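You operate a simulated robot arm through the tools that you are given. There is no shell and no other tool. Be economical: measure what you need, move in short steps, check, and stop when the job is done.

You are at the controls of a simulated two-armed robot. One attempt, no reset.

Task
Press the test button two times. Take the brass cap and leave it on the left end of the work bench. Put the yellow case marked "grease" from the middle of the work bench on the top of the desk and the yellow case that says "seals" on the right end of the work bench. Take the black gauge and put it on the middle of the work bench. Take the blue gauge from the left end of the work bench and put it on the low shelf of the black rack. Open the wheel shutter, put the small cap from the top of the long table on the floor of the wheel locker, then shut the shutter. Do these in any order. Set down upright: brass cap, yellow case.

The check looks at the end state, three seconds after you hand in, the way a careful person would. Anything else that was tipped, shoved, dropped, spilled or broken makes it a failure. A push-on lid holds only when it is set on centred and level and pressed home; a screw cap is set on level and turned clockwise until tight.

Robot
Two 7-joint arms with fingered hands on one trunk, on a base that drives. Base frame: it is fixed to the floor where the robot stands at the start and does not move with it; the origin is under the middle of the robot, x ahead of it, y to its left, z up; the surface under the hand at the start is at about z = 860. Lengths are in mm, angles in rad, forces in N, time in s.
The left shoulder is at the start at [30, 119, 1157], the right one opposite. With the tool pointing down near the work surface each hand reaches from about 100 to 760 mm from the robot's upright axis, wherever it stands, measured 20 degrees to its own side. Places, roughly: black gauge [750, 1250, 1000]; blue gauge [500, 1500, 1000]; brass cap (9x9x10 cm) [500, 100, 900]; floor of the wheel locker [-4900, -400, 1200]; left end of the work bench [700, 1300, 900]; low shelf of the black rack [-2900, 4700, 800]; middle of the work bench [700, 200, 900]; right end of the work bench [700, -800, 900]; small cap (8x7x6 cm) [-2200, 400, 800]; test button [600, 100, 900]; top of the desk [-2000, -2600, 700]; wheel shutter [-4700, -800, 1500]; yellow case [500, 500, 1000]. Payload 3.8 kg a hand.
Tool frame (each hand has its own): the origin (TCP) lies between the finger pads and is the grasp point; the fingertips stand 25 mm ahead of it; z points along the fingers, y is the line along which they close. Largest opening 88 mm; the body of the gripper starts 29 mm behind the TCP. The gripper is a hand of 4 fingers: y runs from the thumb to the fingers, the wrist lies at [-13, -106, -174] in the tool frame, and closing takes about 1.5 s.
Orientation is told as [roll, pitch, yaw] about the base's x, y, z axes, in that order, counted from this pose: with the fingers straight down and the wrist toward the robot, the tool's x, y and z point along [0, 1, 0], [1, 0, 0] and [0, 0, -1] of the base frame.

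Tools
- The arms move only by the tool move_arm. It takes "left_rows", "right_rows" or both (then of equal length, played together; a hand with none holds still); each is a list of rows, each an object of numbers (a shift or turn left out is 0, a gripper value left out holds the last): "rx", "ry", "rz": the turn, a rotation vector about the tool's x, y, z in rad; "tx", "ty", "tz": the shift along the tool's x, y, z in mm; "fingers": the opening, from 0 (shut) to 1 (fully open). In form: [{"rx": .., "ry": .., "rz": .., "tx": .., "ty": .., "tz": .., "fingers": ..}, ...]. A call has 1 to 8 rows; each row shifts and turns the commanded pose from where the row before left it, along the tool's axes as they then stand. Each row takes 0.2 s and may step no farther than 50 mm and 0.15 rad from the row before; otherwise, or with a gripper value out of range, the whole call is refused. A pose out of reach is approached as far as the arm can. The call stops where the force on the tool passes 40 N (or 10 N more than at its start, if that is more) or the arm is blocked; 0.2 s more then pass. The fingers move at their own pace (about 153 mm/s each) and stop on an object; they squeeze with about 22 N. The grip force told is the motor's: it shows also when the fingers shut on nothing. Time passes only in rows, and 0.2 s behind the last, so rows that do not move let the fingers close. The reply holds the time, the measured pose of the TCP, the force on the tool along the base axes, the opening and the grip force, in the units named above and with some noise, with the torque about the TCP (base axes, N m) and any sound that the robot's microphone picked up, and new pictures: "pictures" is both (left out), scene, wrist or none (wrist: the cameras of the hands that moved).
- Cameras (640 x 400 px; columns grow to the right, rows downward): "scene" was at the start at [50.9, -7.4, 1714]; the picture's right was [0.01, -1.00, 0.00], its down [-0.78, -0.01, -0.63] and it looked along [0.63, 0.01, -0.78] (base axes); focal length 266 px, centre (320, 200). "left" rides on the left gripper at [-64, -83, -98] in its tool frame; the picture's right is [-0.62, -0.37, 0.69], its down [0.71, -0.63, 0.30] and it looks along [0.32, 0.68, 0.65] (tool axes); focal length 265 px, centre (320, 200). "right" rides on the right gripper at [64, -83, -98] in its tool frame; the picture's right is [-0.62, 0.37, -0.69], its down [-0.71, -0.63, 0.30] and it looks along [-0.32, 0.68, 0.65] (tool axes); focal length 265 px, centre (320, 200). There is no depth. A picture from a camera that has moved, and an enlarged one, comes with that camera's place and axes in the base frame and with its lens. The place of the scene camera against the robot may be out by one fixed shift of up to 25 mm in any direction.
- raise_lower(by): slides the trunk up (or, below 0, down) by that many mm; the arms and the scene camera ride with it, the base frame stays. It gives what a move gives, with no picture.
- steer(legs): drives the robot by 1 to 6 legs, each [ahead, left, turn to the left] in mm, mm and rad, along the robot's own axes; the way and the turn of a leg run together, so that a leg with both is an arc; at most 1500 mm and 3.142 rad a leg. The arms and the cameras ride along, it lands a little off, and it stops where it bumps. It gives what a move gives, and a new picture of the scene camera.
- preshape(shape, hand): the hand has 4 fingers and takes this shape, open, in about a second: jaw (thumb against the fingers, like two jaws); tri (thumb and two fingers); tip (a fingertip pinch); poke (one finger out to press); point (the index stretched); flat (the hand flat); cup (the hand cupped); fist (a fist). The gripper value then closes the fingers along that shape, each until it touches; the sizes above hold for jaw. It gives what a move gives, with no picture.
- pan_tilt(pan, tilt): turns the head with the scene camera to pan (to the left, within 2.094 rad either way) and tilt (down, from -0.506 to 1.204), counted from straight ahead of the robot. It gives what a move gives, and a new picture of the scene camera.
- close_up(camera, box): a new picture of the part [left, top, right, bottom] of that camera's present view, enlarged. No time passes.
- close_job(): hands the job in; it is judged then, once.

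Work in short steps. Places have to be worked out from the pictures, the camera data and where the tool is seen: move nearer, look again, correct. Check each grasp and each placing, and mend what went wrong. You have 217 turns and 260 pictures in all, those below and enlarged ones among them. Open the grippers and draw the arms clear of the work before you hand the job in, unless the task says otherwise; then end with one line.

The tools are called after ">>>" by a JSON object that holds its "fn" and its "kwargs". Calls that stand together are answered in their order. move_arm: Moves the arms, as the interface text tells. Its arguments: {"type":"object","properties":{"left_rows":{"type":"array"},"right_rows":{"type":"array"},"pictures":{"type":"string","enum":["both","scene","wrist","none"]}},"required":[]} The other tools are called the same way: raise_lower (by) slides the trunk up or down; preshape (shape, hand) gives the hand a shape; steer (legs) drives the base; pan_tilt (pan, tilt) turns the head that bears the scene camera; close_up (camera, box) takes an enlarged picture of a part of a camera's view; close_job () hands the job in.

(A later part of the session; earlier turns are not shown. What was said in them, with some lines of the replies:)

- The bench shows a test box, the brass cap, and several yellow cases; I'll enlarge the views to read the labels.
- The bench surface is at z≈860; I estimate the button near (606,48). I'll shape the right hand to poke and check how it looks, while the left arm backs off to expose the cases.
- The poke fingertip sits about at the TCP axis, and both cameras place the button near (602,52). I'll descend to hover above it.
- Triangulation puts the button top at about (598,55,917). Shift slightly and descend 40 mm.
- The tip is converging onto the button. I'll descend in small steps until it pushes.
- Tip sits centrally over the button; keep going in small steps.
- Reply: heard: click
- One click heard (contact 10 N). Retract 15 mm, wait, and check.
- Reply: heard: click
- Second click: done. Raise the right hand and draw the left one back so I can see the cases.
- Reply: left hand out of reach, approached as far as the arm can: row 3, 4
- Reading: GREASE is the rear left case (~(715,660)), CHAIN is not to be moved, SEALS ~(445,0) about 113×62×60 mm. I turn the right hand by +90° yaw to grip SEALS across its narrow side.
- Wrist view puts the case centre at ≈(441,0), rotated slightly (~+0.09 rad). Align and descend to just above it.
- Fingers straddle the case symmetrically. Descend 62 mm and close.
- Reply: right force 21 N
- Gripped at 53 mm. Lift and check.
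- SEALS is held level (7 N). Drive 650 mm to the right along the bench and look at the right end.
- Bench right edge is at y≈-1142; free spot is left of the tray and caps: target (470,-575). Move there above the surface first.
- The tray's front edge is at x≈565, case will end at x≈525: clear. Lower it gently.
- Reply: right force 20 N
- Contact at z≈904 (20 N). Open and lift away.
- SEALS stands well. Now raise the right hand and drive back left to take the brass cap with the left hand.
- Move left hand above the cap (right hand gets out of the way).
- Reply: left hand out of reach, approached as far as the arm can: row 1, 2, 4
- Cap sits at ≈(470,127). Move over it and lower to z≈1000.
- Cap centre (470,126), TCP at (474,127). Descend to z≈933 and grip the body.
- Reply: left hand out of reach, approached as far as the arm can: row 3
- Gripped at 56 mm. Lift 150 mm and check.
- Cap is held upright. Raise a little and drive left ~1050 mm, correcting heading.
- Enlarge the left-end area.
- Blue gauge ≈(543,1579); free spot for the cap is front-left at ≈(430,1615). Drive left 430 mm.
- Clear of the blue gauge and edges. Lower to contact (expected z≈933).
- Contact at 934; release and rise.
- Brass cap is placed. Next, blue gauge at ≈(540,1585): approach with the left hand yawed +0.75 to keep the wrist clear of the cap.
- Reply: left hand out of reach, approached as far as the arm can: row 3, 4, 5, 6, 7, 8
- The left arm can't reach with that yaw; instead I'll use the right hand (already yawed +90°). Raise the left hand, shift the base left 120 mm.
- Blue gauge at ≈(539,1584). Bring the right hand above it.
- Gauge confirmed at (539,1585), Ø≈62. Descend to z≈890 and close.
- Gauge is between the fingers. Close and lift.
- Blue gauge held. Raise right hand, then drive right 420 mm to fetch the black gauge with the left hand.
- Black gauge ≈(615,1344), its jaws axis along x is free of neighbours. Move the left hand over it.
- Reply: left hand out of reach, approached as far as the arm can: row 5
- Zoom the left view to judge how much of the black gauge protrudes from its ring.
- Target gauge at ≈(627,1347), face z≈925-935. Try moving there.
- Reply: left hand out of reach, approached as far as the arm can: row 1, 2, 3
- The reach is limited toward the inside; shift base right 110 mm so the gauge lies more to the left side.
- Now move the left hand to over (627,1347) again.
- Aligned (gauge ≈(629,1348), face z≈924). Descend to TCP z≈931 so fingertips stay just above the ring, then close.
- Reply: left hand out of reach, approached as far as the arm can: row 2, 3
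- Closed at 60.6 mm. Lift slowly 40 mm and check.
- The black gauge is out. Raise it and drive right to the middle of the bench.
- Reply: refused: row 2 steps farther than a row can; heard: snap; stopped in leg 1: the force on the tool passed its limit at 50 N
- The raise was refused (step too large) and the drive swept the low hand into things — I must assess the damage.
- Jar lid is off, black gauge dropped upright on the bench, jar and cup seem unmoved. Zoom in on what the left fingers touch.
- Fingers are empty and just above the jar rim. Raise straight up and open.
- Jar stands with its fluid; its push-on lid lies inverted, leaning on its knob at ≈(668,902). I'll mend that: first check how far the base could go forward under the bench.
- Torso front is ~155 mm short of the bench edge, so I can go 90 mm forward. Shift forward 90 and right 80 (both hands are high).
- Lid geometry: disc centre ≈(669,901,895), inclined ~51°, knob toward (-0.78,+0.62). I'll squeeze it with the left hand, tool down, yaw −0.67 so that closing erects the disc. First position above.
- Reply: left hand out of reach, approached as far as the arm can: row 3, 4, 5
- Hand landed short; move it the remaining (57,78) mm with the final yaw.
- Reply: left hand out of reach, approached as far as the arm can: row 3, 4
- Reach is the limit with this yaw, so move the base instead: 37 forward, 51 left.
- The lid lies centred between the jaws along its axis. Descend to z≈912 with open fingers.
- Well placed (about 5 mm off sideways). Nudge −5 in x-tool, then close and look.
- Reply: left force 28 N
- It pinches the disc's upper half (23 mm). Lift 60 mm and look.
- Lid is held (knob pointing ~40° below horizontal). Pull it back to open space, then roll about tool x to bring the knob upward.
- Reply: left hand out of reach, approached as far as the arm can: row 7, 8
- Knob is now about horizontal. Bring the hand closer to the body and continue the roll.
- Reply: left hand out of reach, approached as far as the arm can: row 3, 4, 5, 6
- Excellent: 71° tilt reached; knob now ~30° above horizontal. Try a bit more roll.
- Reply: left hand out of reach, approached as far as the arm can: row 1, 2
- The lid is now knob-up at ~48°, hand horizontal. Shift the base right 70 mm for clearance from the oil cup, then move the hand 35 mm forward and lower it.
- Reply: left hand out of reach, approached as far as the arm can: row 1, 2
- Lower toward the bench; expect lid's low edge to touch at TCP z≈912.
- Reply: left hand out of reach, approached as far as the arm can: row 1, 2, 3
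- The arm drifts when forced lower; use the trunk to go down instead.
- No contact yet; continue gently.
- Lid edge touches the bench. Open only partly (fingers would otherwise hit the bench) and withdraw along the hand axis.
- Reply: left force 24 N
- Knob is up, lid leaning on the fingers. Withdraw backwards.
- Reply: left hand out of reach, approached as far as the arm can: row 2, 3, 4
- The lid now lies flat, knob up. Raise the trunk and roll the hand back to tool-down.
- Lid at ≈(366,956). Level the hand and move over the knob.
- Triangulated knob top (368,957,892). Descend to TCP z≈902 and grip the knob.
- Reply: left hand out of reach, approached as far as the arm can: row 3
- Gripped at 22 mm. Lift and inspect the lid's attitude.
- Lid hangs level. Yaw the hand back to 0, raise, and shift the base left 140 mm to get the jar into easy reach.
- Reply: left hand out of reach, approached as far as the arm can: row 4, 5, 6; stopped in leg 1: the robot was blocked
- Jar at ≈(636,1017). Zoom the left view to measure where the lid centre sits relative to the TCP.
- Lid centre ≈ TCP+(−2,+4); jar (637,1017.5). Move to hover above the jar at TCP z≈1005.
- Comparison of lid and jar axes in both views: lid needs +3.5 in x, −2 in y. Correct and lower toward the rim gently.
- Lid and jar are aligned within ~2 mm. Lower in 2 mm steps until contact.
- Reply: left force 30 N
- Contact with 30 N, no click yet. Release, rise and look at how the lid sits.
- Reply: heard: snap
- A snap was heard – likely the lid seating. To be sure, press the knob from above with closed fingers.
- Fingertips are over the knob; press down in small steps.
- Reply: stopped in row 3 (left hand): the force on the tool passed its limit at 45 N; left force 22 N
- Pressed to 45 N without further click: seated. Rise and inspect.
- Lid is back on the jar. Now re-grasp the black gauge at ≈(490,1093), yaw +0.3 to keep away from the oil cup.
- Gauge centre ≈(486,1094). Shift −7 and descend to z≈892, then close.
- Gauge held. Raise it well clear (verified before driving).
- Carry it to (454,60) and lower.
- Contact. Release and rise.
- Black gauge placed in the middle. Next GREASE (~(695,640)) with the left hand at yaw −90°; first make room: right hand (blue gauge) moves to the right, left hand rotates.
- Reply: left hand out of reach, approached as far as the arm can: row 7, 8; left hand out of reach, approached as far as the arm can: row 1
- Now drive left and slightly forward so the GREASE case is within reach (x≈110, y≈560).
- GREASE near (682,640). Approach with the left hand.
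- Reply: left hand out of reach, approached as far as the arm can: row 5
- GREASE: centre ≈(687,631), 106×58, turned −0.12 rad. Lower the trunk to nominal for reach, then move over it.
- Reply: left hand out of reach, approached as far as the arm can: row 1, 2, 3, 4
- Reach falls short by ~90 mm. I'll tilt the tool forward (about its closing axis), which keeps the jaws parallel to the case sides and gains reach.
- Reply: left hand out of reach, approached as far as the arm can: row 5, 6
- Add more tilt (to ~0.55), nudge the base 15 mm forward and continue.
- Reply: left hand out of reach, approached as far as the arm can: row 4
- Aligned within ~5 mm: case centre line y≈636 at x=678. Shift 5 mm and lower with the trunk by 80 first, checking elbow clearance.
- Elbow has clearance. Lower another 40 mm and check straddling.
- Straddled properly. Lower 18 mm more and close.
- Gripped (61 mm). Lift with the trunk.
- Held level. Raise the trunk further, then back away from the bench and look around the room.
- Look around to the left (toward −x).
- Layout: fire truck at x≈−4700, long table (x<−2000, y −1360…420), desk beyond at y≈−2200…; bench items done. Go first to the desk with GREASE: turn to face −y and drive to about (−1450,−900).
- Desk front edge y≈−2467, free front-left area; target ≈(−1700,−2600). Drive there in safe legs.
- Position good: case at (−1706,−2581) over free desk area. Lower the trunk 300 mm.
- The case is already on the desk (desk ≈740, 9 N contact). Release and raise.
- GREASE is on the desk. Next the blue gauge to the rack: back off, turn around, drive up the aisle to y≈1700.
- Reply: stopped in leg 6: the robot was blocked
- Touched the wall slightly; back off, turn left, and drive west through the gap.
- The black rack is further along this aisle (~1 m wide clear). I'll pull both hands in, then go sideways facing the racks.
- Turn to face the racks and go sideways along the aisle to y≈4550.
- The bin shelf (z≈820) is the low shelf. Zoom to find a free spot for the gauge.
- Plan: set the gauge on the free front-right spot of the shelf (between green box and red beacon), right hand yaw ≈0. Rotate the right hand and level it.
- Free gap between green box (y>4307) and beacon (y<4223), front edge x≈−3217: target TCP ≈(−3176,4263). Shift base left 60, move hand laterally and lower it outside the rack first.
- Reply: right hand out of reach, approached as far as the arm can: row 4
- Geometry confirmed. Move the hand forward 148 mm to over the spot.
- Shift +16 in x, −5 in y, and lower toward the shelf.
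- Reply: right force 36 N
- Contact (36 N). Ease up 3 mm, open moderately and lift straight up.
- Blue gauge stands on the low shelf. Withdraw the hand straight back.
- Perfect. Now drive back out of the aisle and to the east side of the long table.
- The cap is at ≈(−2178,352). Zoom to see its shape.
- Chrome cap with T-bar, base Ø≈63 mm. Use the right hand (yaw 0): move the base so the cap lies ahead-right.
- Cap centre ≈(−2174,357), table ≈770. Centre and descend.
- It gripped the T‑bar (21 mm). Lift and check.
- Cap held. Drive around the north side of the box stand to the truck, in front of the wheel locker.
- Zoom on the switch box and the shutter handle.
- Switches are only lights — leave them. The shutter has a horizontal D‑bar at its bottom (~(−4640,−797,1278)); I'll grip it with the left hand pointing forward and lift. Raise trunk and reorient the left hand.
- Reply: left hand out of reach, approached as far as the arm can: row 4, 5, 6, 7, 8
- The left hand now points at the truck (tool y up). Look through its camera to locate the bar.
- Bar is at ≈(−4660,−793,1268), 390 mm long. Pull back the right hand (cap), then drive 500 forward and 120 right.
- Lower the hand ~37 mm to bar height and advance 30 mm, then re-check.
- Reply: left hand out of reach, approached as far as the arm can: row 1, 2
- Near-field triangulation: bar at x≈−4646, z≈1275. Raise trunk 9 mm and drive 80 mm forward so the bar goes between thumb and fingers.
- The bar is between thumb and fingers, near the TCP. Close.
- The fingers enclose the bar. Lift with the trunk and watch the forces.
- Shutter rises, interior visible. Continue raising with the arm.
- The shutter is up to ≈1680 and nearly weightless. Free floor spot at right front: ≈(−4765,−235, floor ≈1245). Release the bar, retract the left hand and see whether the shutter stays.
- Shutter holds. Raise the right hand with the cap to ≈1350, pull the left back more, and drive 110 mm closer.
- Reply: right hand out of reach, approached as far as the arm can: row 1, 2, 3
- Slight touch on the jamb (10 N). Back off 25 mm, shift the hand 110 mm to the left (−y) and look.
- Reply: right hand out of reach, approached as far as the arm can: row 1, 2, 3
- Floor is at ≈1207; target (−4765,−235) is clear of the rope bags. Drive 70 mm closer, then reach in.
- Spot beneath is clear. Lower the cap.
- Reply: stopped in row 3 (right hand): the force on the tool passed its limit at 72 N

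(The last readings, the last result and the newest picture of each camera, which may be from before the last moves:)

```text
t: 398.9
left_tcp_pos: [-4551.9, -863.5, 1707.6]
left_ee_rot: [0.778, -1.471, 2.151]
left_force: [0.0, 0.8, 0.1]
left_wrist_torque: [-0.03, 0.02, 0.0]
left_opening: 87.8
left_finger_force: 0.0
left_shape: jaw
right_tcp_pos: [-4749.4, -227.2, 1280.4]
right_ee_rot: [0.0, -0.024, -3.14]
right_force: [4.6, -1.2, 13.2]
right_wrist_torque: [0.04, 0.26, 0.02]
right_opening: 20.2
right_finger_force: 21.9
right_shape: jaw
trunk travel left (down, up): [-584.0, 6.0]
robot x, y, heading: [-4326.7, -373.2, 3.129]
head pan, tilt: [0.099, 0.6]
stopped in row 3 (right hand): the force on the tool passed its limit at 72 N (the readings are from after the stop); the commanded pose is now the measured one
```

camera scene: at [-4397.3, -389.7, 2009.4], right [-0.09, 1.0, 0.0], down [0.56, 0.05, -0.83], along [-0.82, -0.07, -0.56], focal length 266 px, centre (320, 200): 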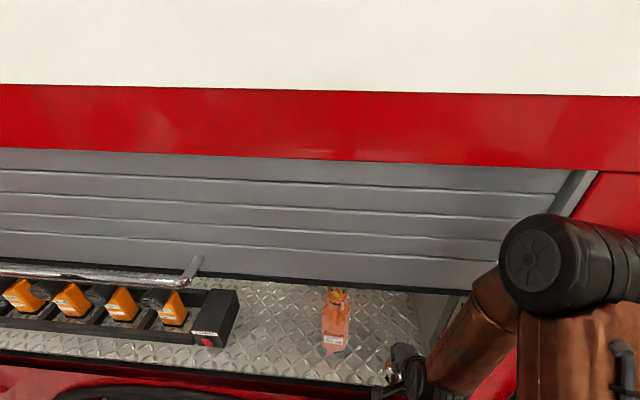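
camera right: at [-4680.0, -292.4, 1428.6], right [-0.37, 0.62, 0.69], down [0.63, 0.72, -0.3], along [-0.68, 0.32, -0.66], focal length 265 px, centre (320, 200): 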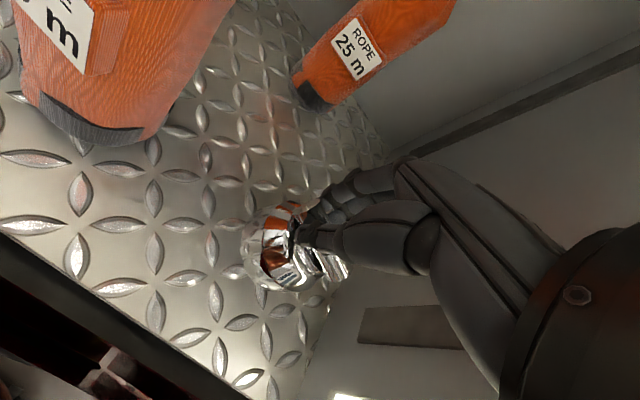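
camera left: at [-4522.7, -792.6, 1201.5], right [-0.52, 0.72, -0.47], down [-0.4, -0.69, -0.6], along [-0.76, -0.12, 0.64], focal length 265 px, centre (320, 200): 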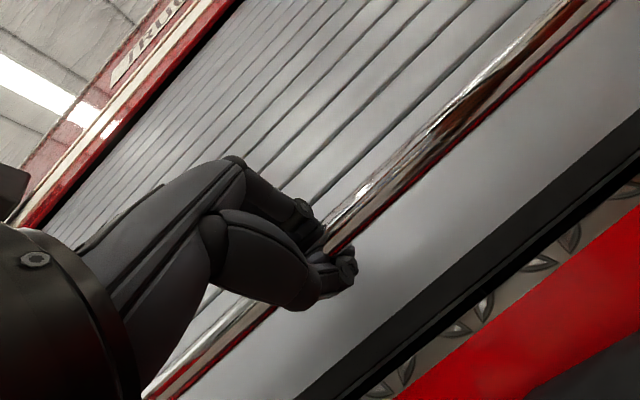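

Contact already (floor ≈1245). Check the view.

>>> {"fn": "move_arm", "kwargs": {"right_rows": [{"tz": -3}, {}], "pictures": "wrist"}}

```text
t: 399.5
left_tcp_pos: [-4552.6, -863.3, 1707.9]
left_ee_rot: [0.784, -1.469, 2.147]
left_force: [1.0, 0.3, -0.7]
left_wrist_torque: [0.01, 0.01, -0.01]
left_opening: 87.8
left_finger_force: 0.2
left_shape: jaw
right_tcp_pos: [-4749.9, -227.7, 1283.1]
right_ee_rot: [0.001, -0.022, -3.139]
right_force: [0.6, -1.5, 0.3]
right_wrist_torque: [-0.02, -0.03, 0.0]
right_opening: 20.5
right_finger_force: 22.0
right_shape: jaw
trunk travel left (down, up): [-584.0, 6.0]
robot x, y, heading: [-4323.9, -371.7, 3.133]
head pan, tilt: [0.099, 0.6]
camera right: at [-4663.5, -290.5, 1379.7], right [-0.36, 0.62, 0.7], down [0.62, 0.72, -0.32], along [-0.7, 0.32, -0.64], focal length 265 px, centre (320, 200)
```

right: 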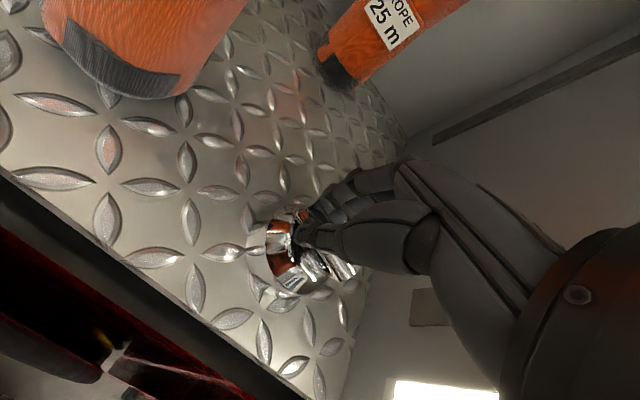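

Move the cap 20 mm deeper for shutter clearance, then set it down gently.

>>> {"fn": "move_arm", "kwargs": {"right_rows": [{"rx": -0.022, "tz": -6}, {"ty": 12}, {"ty": 12}, {"tz": 3}, {"tz": 3}], "pictures": "none"}}

```text
t: 400.7
left_tcp_pos: [-4544.4, -861.1, 1709.5]
left_ee_rot: [0.829, -1.472, 2.101]
left_force: [-0.6, -0.8, -0.3]
left_wrist_torque: [-0.01, 0.01, 0.01]
left_opening: 87.6
left_finger_force: 0.1
left_shape: jaw
right_tcp_pos: [-4768.2, -225.4, 1287.0]
right_ee_rot: [0.004, -0.05, -3.138]
right_force: [-0.1, -0.6, -3.4]
right_wrist_torque: [-0.05, -0.07, 0.01]
right_opening: 20.3
right_finger_force: 22.3
right_shape: jaw
trunk travel left (down, up): [-584.0, 6.0]
robot x, y, heading: [-4330.5, -377.2, 3.13]
head pan, tilt: [0.099, 0.6]
```

Level the hand (rx +0.05) and lower in small steps.

>>> {"fn": "move_arm", "kwargs": {"right_rows": [{"rx": 0.05}, {"tz": 3}, {"tz": 2}, {"tz": 2}], "pictures": "none"}}

```text
t: 401.9
left_tcp_pos: [-4549.3, -860.0, 1707.6]
left_ee_rot: [0.788, -1.473, 2.127]
left_force: [-0.2, 0.1, 1.4]
left_wrist_torque: [-0.03, -0.01, -0.01]
left_opening: 87.7
left_finger_force: 0.2
left_shape: jaw
right_tcp_pos: [-4764.8, -222.8, 1283.0]
right_ee_rot: [0.003, -0.01, 3.133]
right_force: [4.2, -0.9, 22.9]
right_wrist_torque: [-0.01, 0.64, 0.05]
right_opening: 19.9
right_finger_force: 21.8
right_shape: jaw
trunk travel left (down, up): [-584.0, 6.0]
robot x, y, heading: [-4322.1, -368.9, 3.117]
head pan, tilt: [0.099, 0.6]
stopped in row 4 (right hand): the force on the tool passed its limit at 41 N (the readings are from after the stop); the commanded pose is now the measured one
```

Contact at z≈1283 (23 N). Release and lift slightly to check.

>>> {"fn": "move_arm", "kwargs": {"right_rows": [{"tz": -1, "fingers": 0.6}, {}, {}, {"tz": -20}, {"tz": -25}], "pictures": "wrist"}}

```text
t: 403.1
left_tcp_pos: [-4561.7, -860.6, 1707.0]
left_ee_rot: [0.736, -1.468, 2.18]
left_force: [-0.1, -0.2, -0.4]
left_wrist_torque: [0.0, 0.01, -0.03]
left_opening: 87.6
left_finger_force: 0.0
left_shape: jaw
right_tcp_pos: [-4773.3, -222.5, 1322.4]
right_ee_rot: [0.001, 0.004, 3.135]
right_force: [0.2, -0.1, 0.4]
right_wrist_torque: [-0.03, 0.02, -0.03]
right_opening: 53.0
right_finger_force: 0.1
right_shape: jaw
trunk travel left (down, up): [-584.0, 6.0]
robot x, y, heading: [-4323.6, -371.9, 3.119]
head pan, tilt: [0.099, 0.6]
camera right: at [-4690.4, -287.1, 1421.9], right [-0.37, 0.62, 0.69], down [0.64, 0.71, -0.3], along [-0.68, 0.33, -0.66], focal length 265 px, centre (320, 200)
```

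right: 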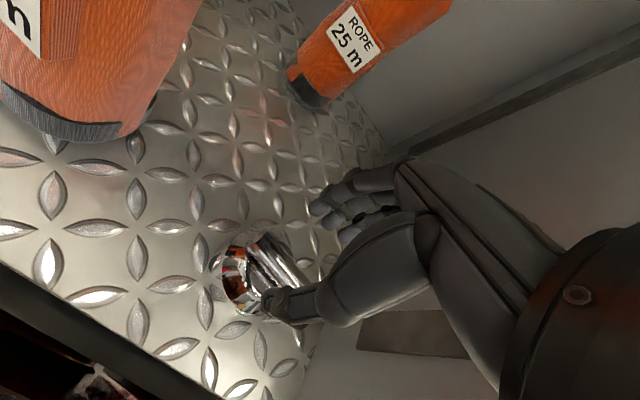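

Cap stands upright on the locker floor. Raise the hand fully clear first.

>>> {"fn": "move_arm", "kwargs": {"right_rows": [{"tz": -25}, {"tz": -25}, {"tz": -15}], "pictures": "none"}}

```text
t: 403.9
left_tcp_pos: [-4574.8, -858.1, 1705.6]
left_ee_rot: [0.674, -1.46, 2.242]
left_force: [0.5, 0.2, -0.1]
left_wrist_torque: [0.0, 0.03, 0.0]
left_opening: 87.7
left_finger_force: 0.1
left_shape: jaw
right_tcp_pos: [-4783.8, -220.4, 1387.6]
right_ee_rot: [0.003, 0.009, 3.133]
right_force: [0.1, 0.6, -0.4]
right_wrist_torque: [0.0, 0.01, 0.02]
right_opening: 53.1
right_finger_force: 0.1
right_shape: jaw
trunk travel left (down, up): [-584.0, 6.0]
robot x, y, heading: [-4324.9, -374.1, 3.117]
head pan, tilt: [0.099, 0.6]
```

Back the base off 250 mm.

>>> {"fn": "steer", "kwargs": {"legs": [[-250, 0, 0.018]]}}

```text
t: 405.7
left_tcp_pos: [-4322.7, -866.4, 1703.8]
left_ee_rot: [0.663, -1.461, 2.27]
left_force: [-0.6, 0.1, -0.4]
left_wrist_torque: [0.0, -0.02, -0.02]
left_opening: 87.9
left_finger_force: 0.1
left_shape: jaw
right_tcp_pos: [-4539.1, -231.8, 1385.3]
right_ee_rot: [0.004, 0.012, -3.133]
right_force: [0.0, 0.9, 0.1]
right_wrist_torque: [0.02, 0.0, 0.0]
right_opening: 52.8
right_finger_force: 0.1
right_shape: jaw
trunk travel left (down, up): [-584.0, 6.0]
robot x, y, heading: [-4076.6, -375.3, 3.135]
head pan, tilt: [0.099, 0.6]
camera scene: at [-4151.8, -392.0, 2009.1], right [-0.09, 1.0, 0.0], down [0.56, 0.05, -0.82], along [-0.82, -0.08, -0.57], focal length 266 px, centre (320, 200)
```

scene: 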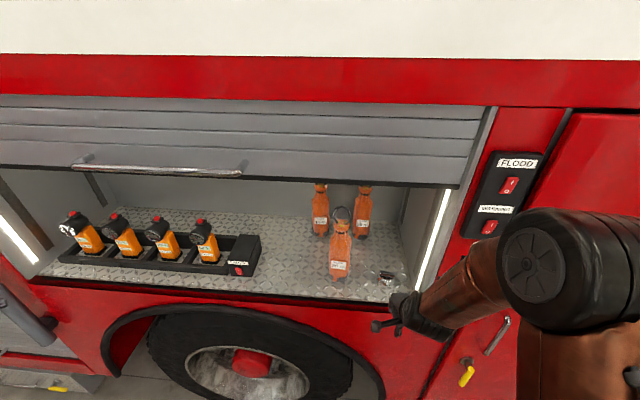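

Cap is inside. Now re-approach the bar with the left hand to shut: move base 75 forward, retract right, extend left to just short of the bar.

>>> {"fn": "move_arm", "kwargs": {"right_rows": [{"ty": -35}, {"ty": -35}, {"ty": -35}, {}, {}, {}], "left_rows": [{"tz": 30}, {"tz": 35}, {"tz": 35}, {"tz": 35, "tx": 5}, {"tz": 35, "tx": 5}, {"tz": 35}], "pictures": "none"}}

>>> {"fn": "steer", "kwargs": {"legs": [[75, 0, 0]]}}

>>> {"fn": "close_up", "kwargs": {"camera": "left", "box": [0, 0, 640, 400]}}

```text
t: 407.1
left_tcp_pos: [-4524.6, -832.2, 1685.7]
left_ee_rot: [0.662, -1.46, 2.272]
left_force: [-0.9, -0.3, 0.3]
left_wrist_torque: [0.02, -0.01, -0.03]
left_opening: 87.8
left_finger_force: 0.0
left_shape: jaw
right_tcp_pos: [-4455.0, -233.9, 1382.0]
right_ee_rot: [0.004, 0.012, -3.134]
right_force: [-0.6, -0.6, 0.4]
right_wrist_torque: [-0.02, -0.02, 0.0]
right_opening: 53.5
right_finger_force: 0.1
right_shape: jaw
right hand out of reach, approached as far as the arm can: row 3
trunk travel left (down, up): [-584.0, 6.0]
robot x, y, heading: [-4075.6, -374.7, 3.142]
head pan, tilt: [0.099, 0.6]
```

```text
t: 408.1
left_tcp_pos: [-4591.6, -833.8, 1687.0]
left_ee_rot: [0.682, -1.463, 2.253]
left_force: [0.3, -0.5, 0.0]
left_wrist_torque: [0.02, 0.01, -0.03]
left_opening: 87.8
left_finger_force: 0.0
left_shape: jaw
right_tcp_pos: [-4524.1, -234.5, 1384.7]
right_ee_rot: [0.004, 0.007, -3.133]
right_force: [0.2, 0.0, 0.7]
right_wrist_torque: [-0.03, 0.0, -0.01]
right_opening: 53.3
right_finger_force: 0.0
right_shape: jaw
trunk travel left (down, up): [-584.0, 6.0]
robot x, y, heading: [-4147.6, -377.4, 3.135]
head pan, tilt: [0.099, 0.6]
camera scene: at [-4217.8, -392.2, 2009.3], right [-0.09, 1.0, 0.0], down [0.56, 0.05, -0.83], along [-0.82, -0.08, -0.56], focal length 266 px, centre (320, 200)
```

scene: 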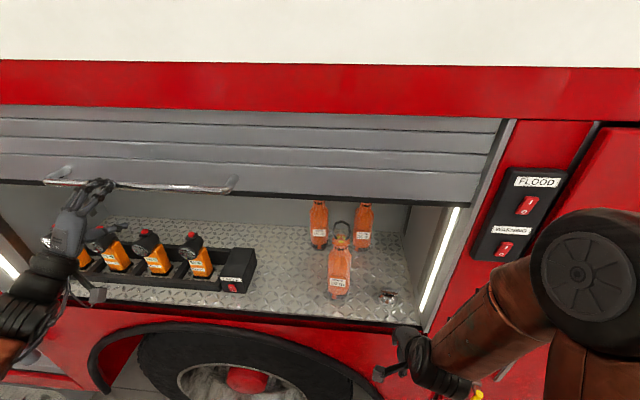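

```text
1.00 times, centred on (320, 200) of left (not enlarged: the box is as wide or as high as the picture)
camera zoom: at [-4476.0, -797.2, 1608.9], right [-0.52, 0.71, -0.47], down [-0.4, -0.69, -0.6], along [-0.75, -0.13, 0.65], focal length 265 px, centre (320, 200)
```

zoom: 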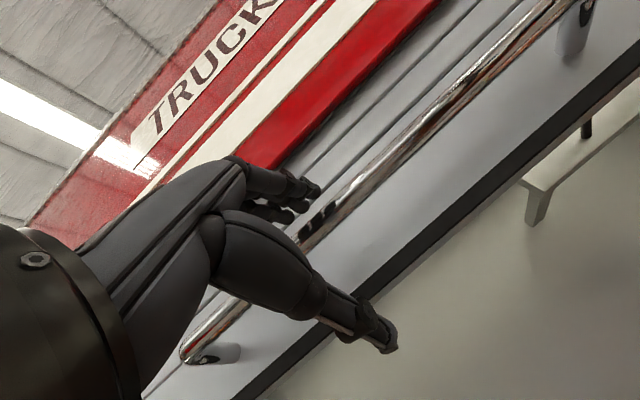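

The bar has risen to z≈1734. Raise the hand 45 mm.

>>> {"fn": "move_arm", "kwargs": {"left_rows": [{"ty": 23}, {"ty": 23}, {"tz": 15}], "pictures": "wrist"}}

```text
t: 408.9
left_tcp_pos: [-4619.3, -826.1, 1727.1]
left_ee_rot: [0.633, -1.459, 2.3]
left_force: [-0.6, -0.2, -0.2]
left_wrist_torque: [-0.01, 0.01, -0.04]
left_opening: 88.0
left_finger_force: 0.1
left_shape: jaw
right_tcp_pos: [-4531.9, -234.2, 1381.3]
right_ee_rot: [0.002, 0.017, -3.134]
right_force: [-0.5, 0.0, 0.0]
right_wrist_torque: [0.0, -0.03, -0.02]
right_opening: 52.7
right_finger_force: 0.1
right_shape: jaw
trunk travel left (down, up): [-584.0, 6.0]
robot x, y, heading: [-4146.8, -375.7, 3.134]
head pan, tilt: [0.099, 0.6]
camera left: at [-4503.8, -789.8, 1649.9], right [-0.52, 0.71, -0.47], down [-0.4, -0.69, -0.61], along [-0.76, -0.13, 0.64], focal length 265 px, centre (320, 200)
```

left: 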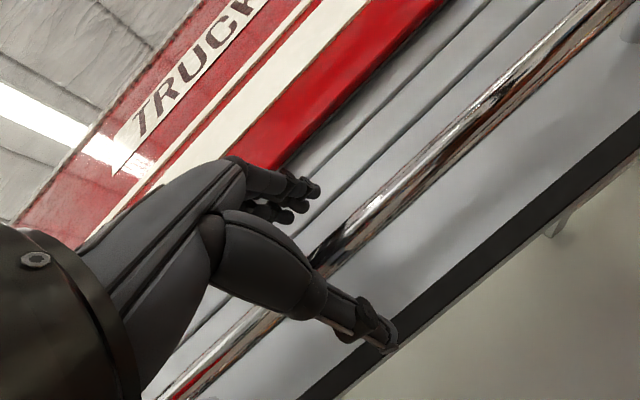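

Bar is level with the TCP; advance 18 mm and close around it.

>>> {"fn": "move_arm", "kwargs": {"left_rows": [{"tz": 18, "ty": 5}, {"fingers": 0}, {}, {}, {}, {}], "pictures": "wrist"}}

```text
t: 410.3
left_tcp_pos: [-4635.0, -821.5, 1731.6]
left_ee_rot: [0.644, -1.458, 2.29]
left_force: [-3.0, 0.8, -8.5]
left_wrist_torque: [0.02, 0.08, -0.01]
left_opening: 5.8
left_finger_force: 22.2
left_shape: jaw
right_tcp_pos: [-4530.2, -234.7, 1382.5]
right_ee_rot: [0.005, 0.014, -3.131]
right_force: [-0.4, 0.5, -0.2]
right_wrist_torque: [0.0, 0.02, 0.02]
right_opening: 53.1
right_finger_force: 0.1
right_shape: jaw
trunk travel left (down, up): [-584.0, 6.0]
robot x, y, heading: [-4151.1, -373.8, 3.135]
head pan, tilt: [0.099, 0.6]
camera left: at [-4519.7, -785.4, 1653.2], right [-0.52, 0.71, -0.47], down [-0.4, -0.69, -0.61], along [-0.76, -0.13, 0.64], focal length 265 px, centre (320, 200)
```

left: 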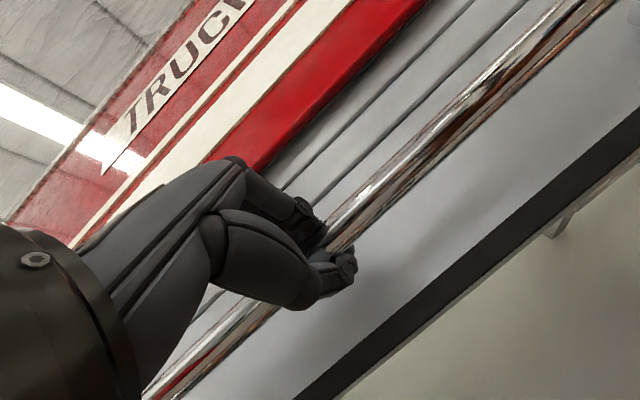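

Bar gripped. Pull the shutter down with the trunk in stages.

>>> {"fn": "raise_lower", "kwargs": {"by": -250}}

>>> {"fn": "raise_lower", "kwargs": {"by": -185}}

```text
t: 412.9
left_tcp_pos: [-4632.8, -821.9, 1481.7]
left_ee_rot: [0.646, -1.46, 2.286]
left_force: [-4.9, -2.9, 4.8]
left_wrist_torque: [0.09, 0.01, 0.0]
left_opening: 4.7
left_finger_force: 22.3
left_shape: jaw
right_tcp_pos: [-4529.6, -234.2, 1131.1]
right_ee_rot: [0.003, 0.014, -3.133]
right_force: [-0.2, -0.1, 0.8]
right_wrist_torque: [0.01, -0.02, 0.0]
right_opening: 53.1
right_finger_force: 0.0
right_shape: jaw
trunk travel left (down, up): [-334.0, 256.0]
robot x, y, heading: [-4147.5, -375.9, 3.139]
head pan, tilt: [0.099, 0.6]
```

```text
t: 414.9
left_tcp_pos: [-4634.6, -820.3, 1295.7]
left_ee_rot: [0.646, -1.457, 2.287]
left_force: [-6.2, -3.2, 3.9]
left_wrist_torque: [0.08, 0.03, 0.02]
left_opening: 4.7
left_finger_force: 22.3
left_shape: jaw
right_tcp_pos: [-4528.5, -234.2, 948.5]
right_ee_rot: [0.004, 0.013, -3.133]
right_force: [0.5, -0.3, -1.4]
right_wrist_torque: [-0.01, 0.0, 0.0]
right_opening: 53.1
right_finger_force: 0.0
right_shape: jaw
trunk travel left (down, up): [-149.0, 441.0]
robot x, y, heading: [-4151.6, -378.1, 3.136]
head pan, tilt: [0.099, 0.6]
```

Almost down (1296 vs. 1278 closed). Continue gently until it resists.

>>> {"fn": "raise_lower", "kwargs": {"by": -15}}

>>> {"fn": "raise_lower", "kwargs": {"by": -8}}

>>> {"fn": "raise_lower", "kwargs": {"by": -6}}

```text
t: 415.6
left_tcp_pos: [-4634.0, -822.2, 1280.2]
left_ee_rot: [0.642, -1.459, 2.294]
left_force: [-5.5, -1.5, 0.7]
left_wrist_torque: [0.07, 0.05, -0.03]
left_opening: 5.0
left_finger_force: 22.0
left_shape: jaw
right_tcp_pos: [-4527.9, -234.4, 931.5]
right_ee_rot: [0.003, 0.014, -3.134]
right_force: [0.6, 0.8, -0.2]
right_wrist_torque: [0.02, -0.01, -0.02]
right_opening: 53.2
right_finger_force: 0.1
right_shape: jaw
trunk travel left (down, up): [-134.0, 456.0]
robot x, y, heading: [-4151.2, -375.7, 3.138]
head pan, tilt: [0.099, 0.6]
```

```text
t: 416.1
left_tcp_pos: [-4635.0, -821.0, 1272.1]
left_ee_rot: [0.643, -1.459, 2.292]
left_force: [-5.0, -1.8, -0.8]
left_wrist_torque: [0.04, 0.03, 0.03]
left_opening: 4.9
left_finger_force: 21.6
left_shape: jaw
right_tcp_pos: [-4528.1, -235.0, 924.3]
right_ee_rot: [0.004, 0.014, -3.131]
right_force: [0.0, 0.5, 0.5]
right_wrist_torque: [0.0, -0.03, -0.04]
right_opening: 52.9
right_finger_force: 0.0
right_shape: jaw
trunk travel left (down, up): [-126.0, 464.0]
robot x, y, heading: [-4150.2, -373.1, 3.137]
head pan, tilt: [0.099, 0.6]
```

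```text
t: 416.7
left_tcp_pos: [-4633.1, -820.6, 1268.7]
left_ee_rot: [0.675, -1.46, 2.258]
left_force: [-10.7, -6.3, 17.0]
left_wrist_torque: [0.15, -0.02, 0.03]
left_opening: 4.0
left_finger_force: 21.6
left_shape: jaw
right_tcp_pos: [-4527.8, -234.0, 918.8]
right_ee_rot: [0.002, 0.013, -3.132]
right_force: [0.8, 0.6, 0.5]
right_wrist_torque: [0.01, 0.0, -0.02]
right_opening: 53.2
right_finger_force: 0.2
right_shape: jaw
trunk travel left (down, up): [-120.0, 470.0]
robot x, y, heading: [-4150.1, -376.6, 3.139]
head pan, tilt: [0.099, 0.6]
```

It resists now (17 N). Check the bottom edge visually.

>>> {"fn": "close_up", "kwargs": {"camera": "left", "box": [0, 0, 640, 400]}}

>>> {"fn": "raise_lower", "kwargs": {"by": -4}}

```text
1.00 times, centred on (320, 200) of left (not enlarged: the box is as wide or as high as the picture)
camera zoom: at [-4518.0, -784.9, 1191.3], right [-0.52, 0.71, -0.47], down [-0.4, -0.69, -0.6], along [-0.75, -0.13, 0.65], focal length 265 px, centre (320, 200)
```

zoom: 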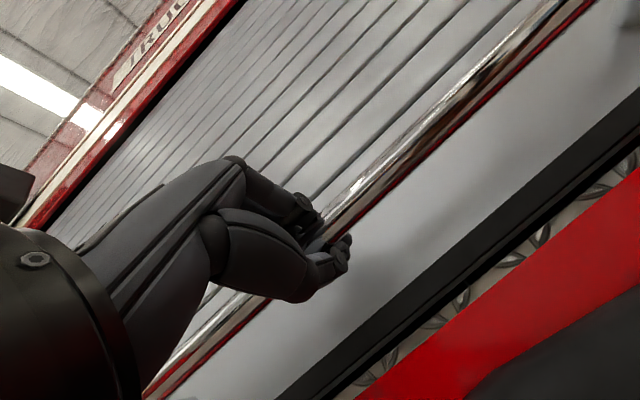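

```text
t: 417.2
left_tcp_pos: [-4633.1, -820.7, 1267.0]
left_ee_rot: [0.685, -1.463, 2.248]
left_force: [-12.7, -9.4, 30.0]
left_wrist_torque: [0.28, -0.06, 0.04]
left_opening: 3.3
left_finger_force: 22.3
left_shape: jaw
right_tcp_pos: [-4528.1, -234.3, 914.0]
right_ee_rot: [0.004, 0.013, -3.132]
right_force: [-1.0, 0.5, -0.4]
right_wrist_torque: [-0.04, 0.0, 0.02]
right_opening: 53.0
right_finger_force: 0.1
right_shape: jaw
trunk travel left (down, up): [-116.0, 474.0]
robot x, y, heading: [-4150.0, -374.1, 3.139]
head pan, tilt: [0.099, 0.6]
```

Firmly down (30 N). Release the bar gently and withdraw the hand straight back.

>>> {"fn": "move_arm", "kwargs": {"left_rows": [{"fingers": 1}, {}, {}, {}, {"tz": -25}, {"tz": -40}, {"tz": -40}, {"tz": -40}], "pictures": "scene"}}

```text
t: 419.0
left_tcp_pos: [-4490.9, -848.1, 1278.0]
left_ee_rot: [0.662, -1.46, 2.271]
left_force: [-0.2, -0.4, 0.4]
left_wrist_torque: [0.03, 0.0, -0.01]
left_opening: 87.7
left_finger_force: 0.0
left_shape: jaw
right_tcp_pos: [-4527.9, -233.5, 914.6]
right_ee_rot: [0.004, 0.011, -3.131]
right_force: [0.1, -1.7, 0.1]
right_wrist_torque: [0.02, 0.05, 0.04]
right_opening: 52.8
right_finger_force: 0.0
right_shape: jaw
trunk travel left (down, up): [-116.0, 474.0]
robot x, y, heading: [-4149.6, -378.1, 3.134]
head pan, tilt: [0.099, 0.6]
camera scene: at [-4222.4, -391.5, 1541.2], right [-0.09, 1.0, 0.0], down [0.56, 0.05, -0.83], along [-0.82, -0.08, -0.56], focal length 266 px, centre (320, 200)
```

scene: 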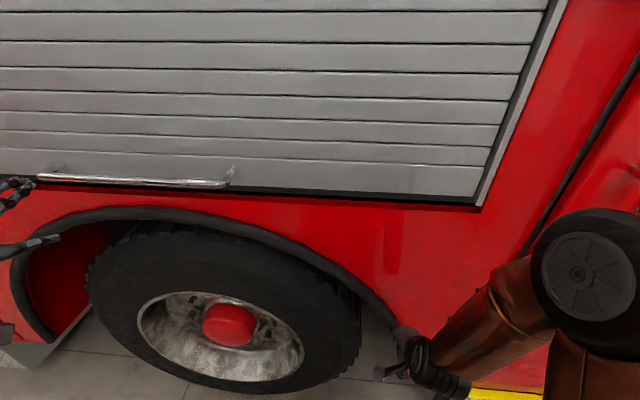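

Shutter is shut. Back away 500 mm and verify once more.

>>> {"fn": "steer", "kwargs": {"legs": [[-500, 0, 0]]}}

>>> {"fn": "close_up", "kwargs": {"camera": "scene", "box": [0, 0, 480, 240]}}

```text
t: 422.0
left_tcp_pos: [-3991.8, -852.6, 1278.2]
left_ee_rot: [0.664, -1.462, 2.254]
left_force: [-0.8, 0.5, 0.5]
left_wrist_torque: [-0.01, -0.02, -0.02]
left_opening: 88.0
left_finger_force: 0.0
left_shape: jaw
right_tcp_pos: [-4020.0, -236.0, 915.1]
right_ee_rot: [0.004, 0.012, 3.136]
right_force: [0.4, -0.1, -0.2]
right_wrist_torque: [-0.01, 0.01, -0.02]
right_opening: 52.8
right_finger_force: 0.0
right_shape: jaw
trunk travel left (down, up): [-116.0, 474.0]
robot x, y, heading: [-3647.6, -379.3, 3.122]
head pan, tilt: [0.099, 0.6]
camera scene: at [-3717.0, -397.3, 1541.2], right [-0.08, 1.0, 0.0], down [0.56, 0.04, -0.83], along [-0.82, -0.07, -0.56], focal length 266 px, centre (320, 200)
```

scene: 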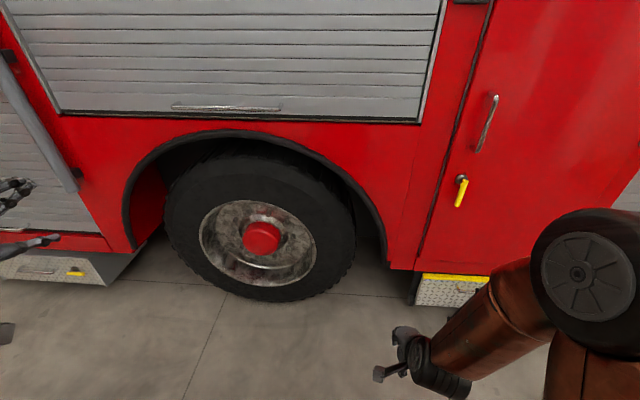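

```text
1.33 times, centred on (240, 120) of scene
camera zoom: at [-3717.0, -397.3, 1541.2], right [-0.08, 1.0, 0.0], down [0.56, 0.04, -0.83], along [-0.82, -0.07, -0.56], focal length 355 px, centre (427, 307)
```

zoom: 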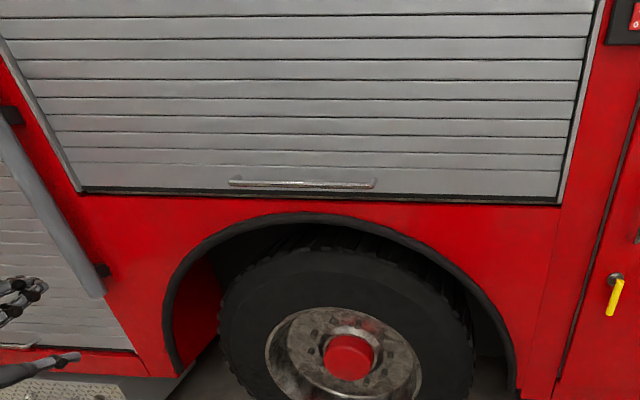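

The shutter is fully shut with the cap inside, and everything else is placed. Open the right gripper fully.

>>> {"fn": "move_arm", "kwargs": {"right_rows": [{"fingers": 1}, {}], "pictures": "none"}}

```text
t: 422.6
left_tcp_pos: [-3993.4, -852.3, 1276.6]
left_ee_rot: [0.659, -1.46, 2.261]
left_force: [-0.6, 0.1, 0.5]
left_wrist_torque: [0.0, 0.01, 0.02]
left_opening: 87.7
left_finger_force: 0.2
left_shape: jaw
right_tcp_pos: [-4020.2, -235.7, 914.4]
right_ee_rot: [0.003, 0.013, 3.137]
right_force: [-0.2, -1.0, -0.6]
right_wrist_torque: [-0.01, 0.0, 0.01]
right_opening: 87.9
right_finger_force: 0.1
right_shape: jaw
trunk travel left (down, up): [-116.0, 474.0]
robot x, y, heading: [-3643.1, -380.9, 3.124]
head pan, tilt: [0.099, 0.6]
```

All tasks are complete; handing in.

>>> {"fn": "close_job", "kwargs": {}}

```text
The job is handed in.
```

I handed the job in with every step done, but one bad move knocked the lid off the oil jar on the bench and dropped the black gauge. I put the lid back and pressed it home, re-gripped the gauge and placed it on the middle of the bench. The check may still count that against the result.
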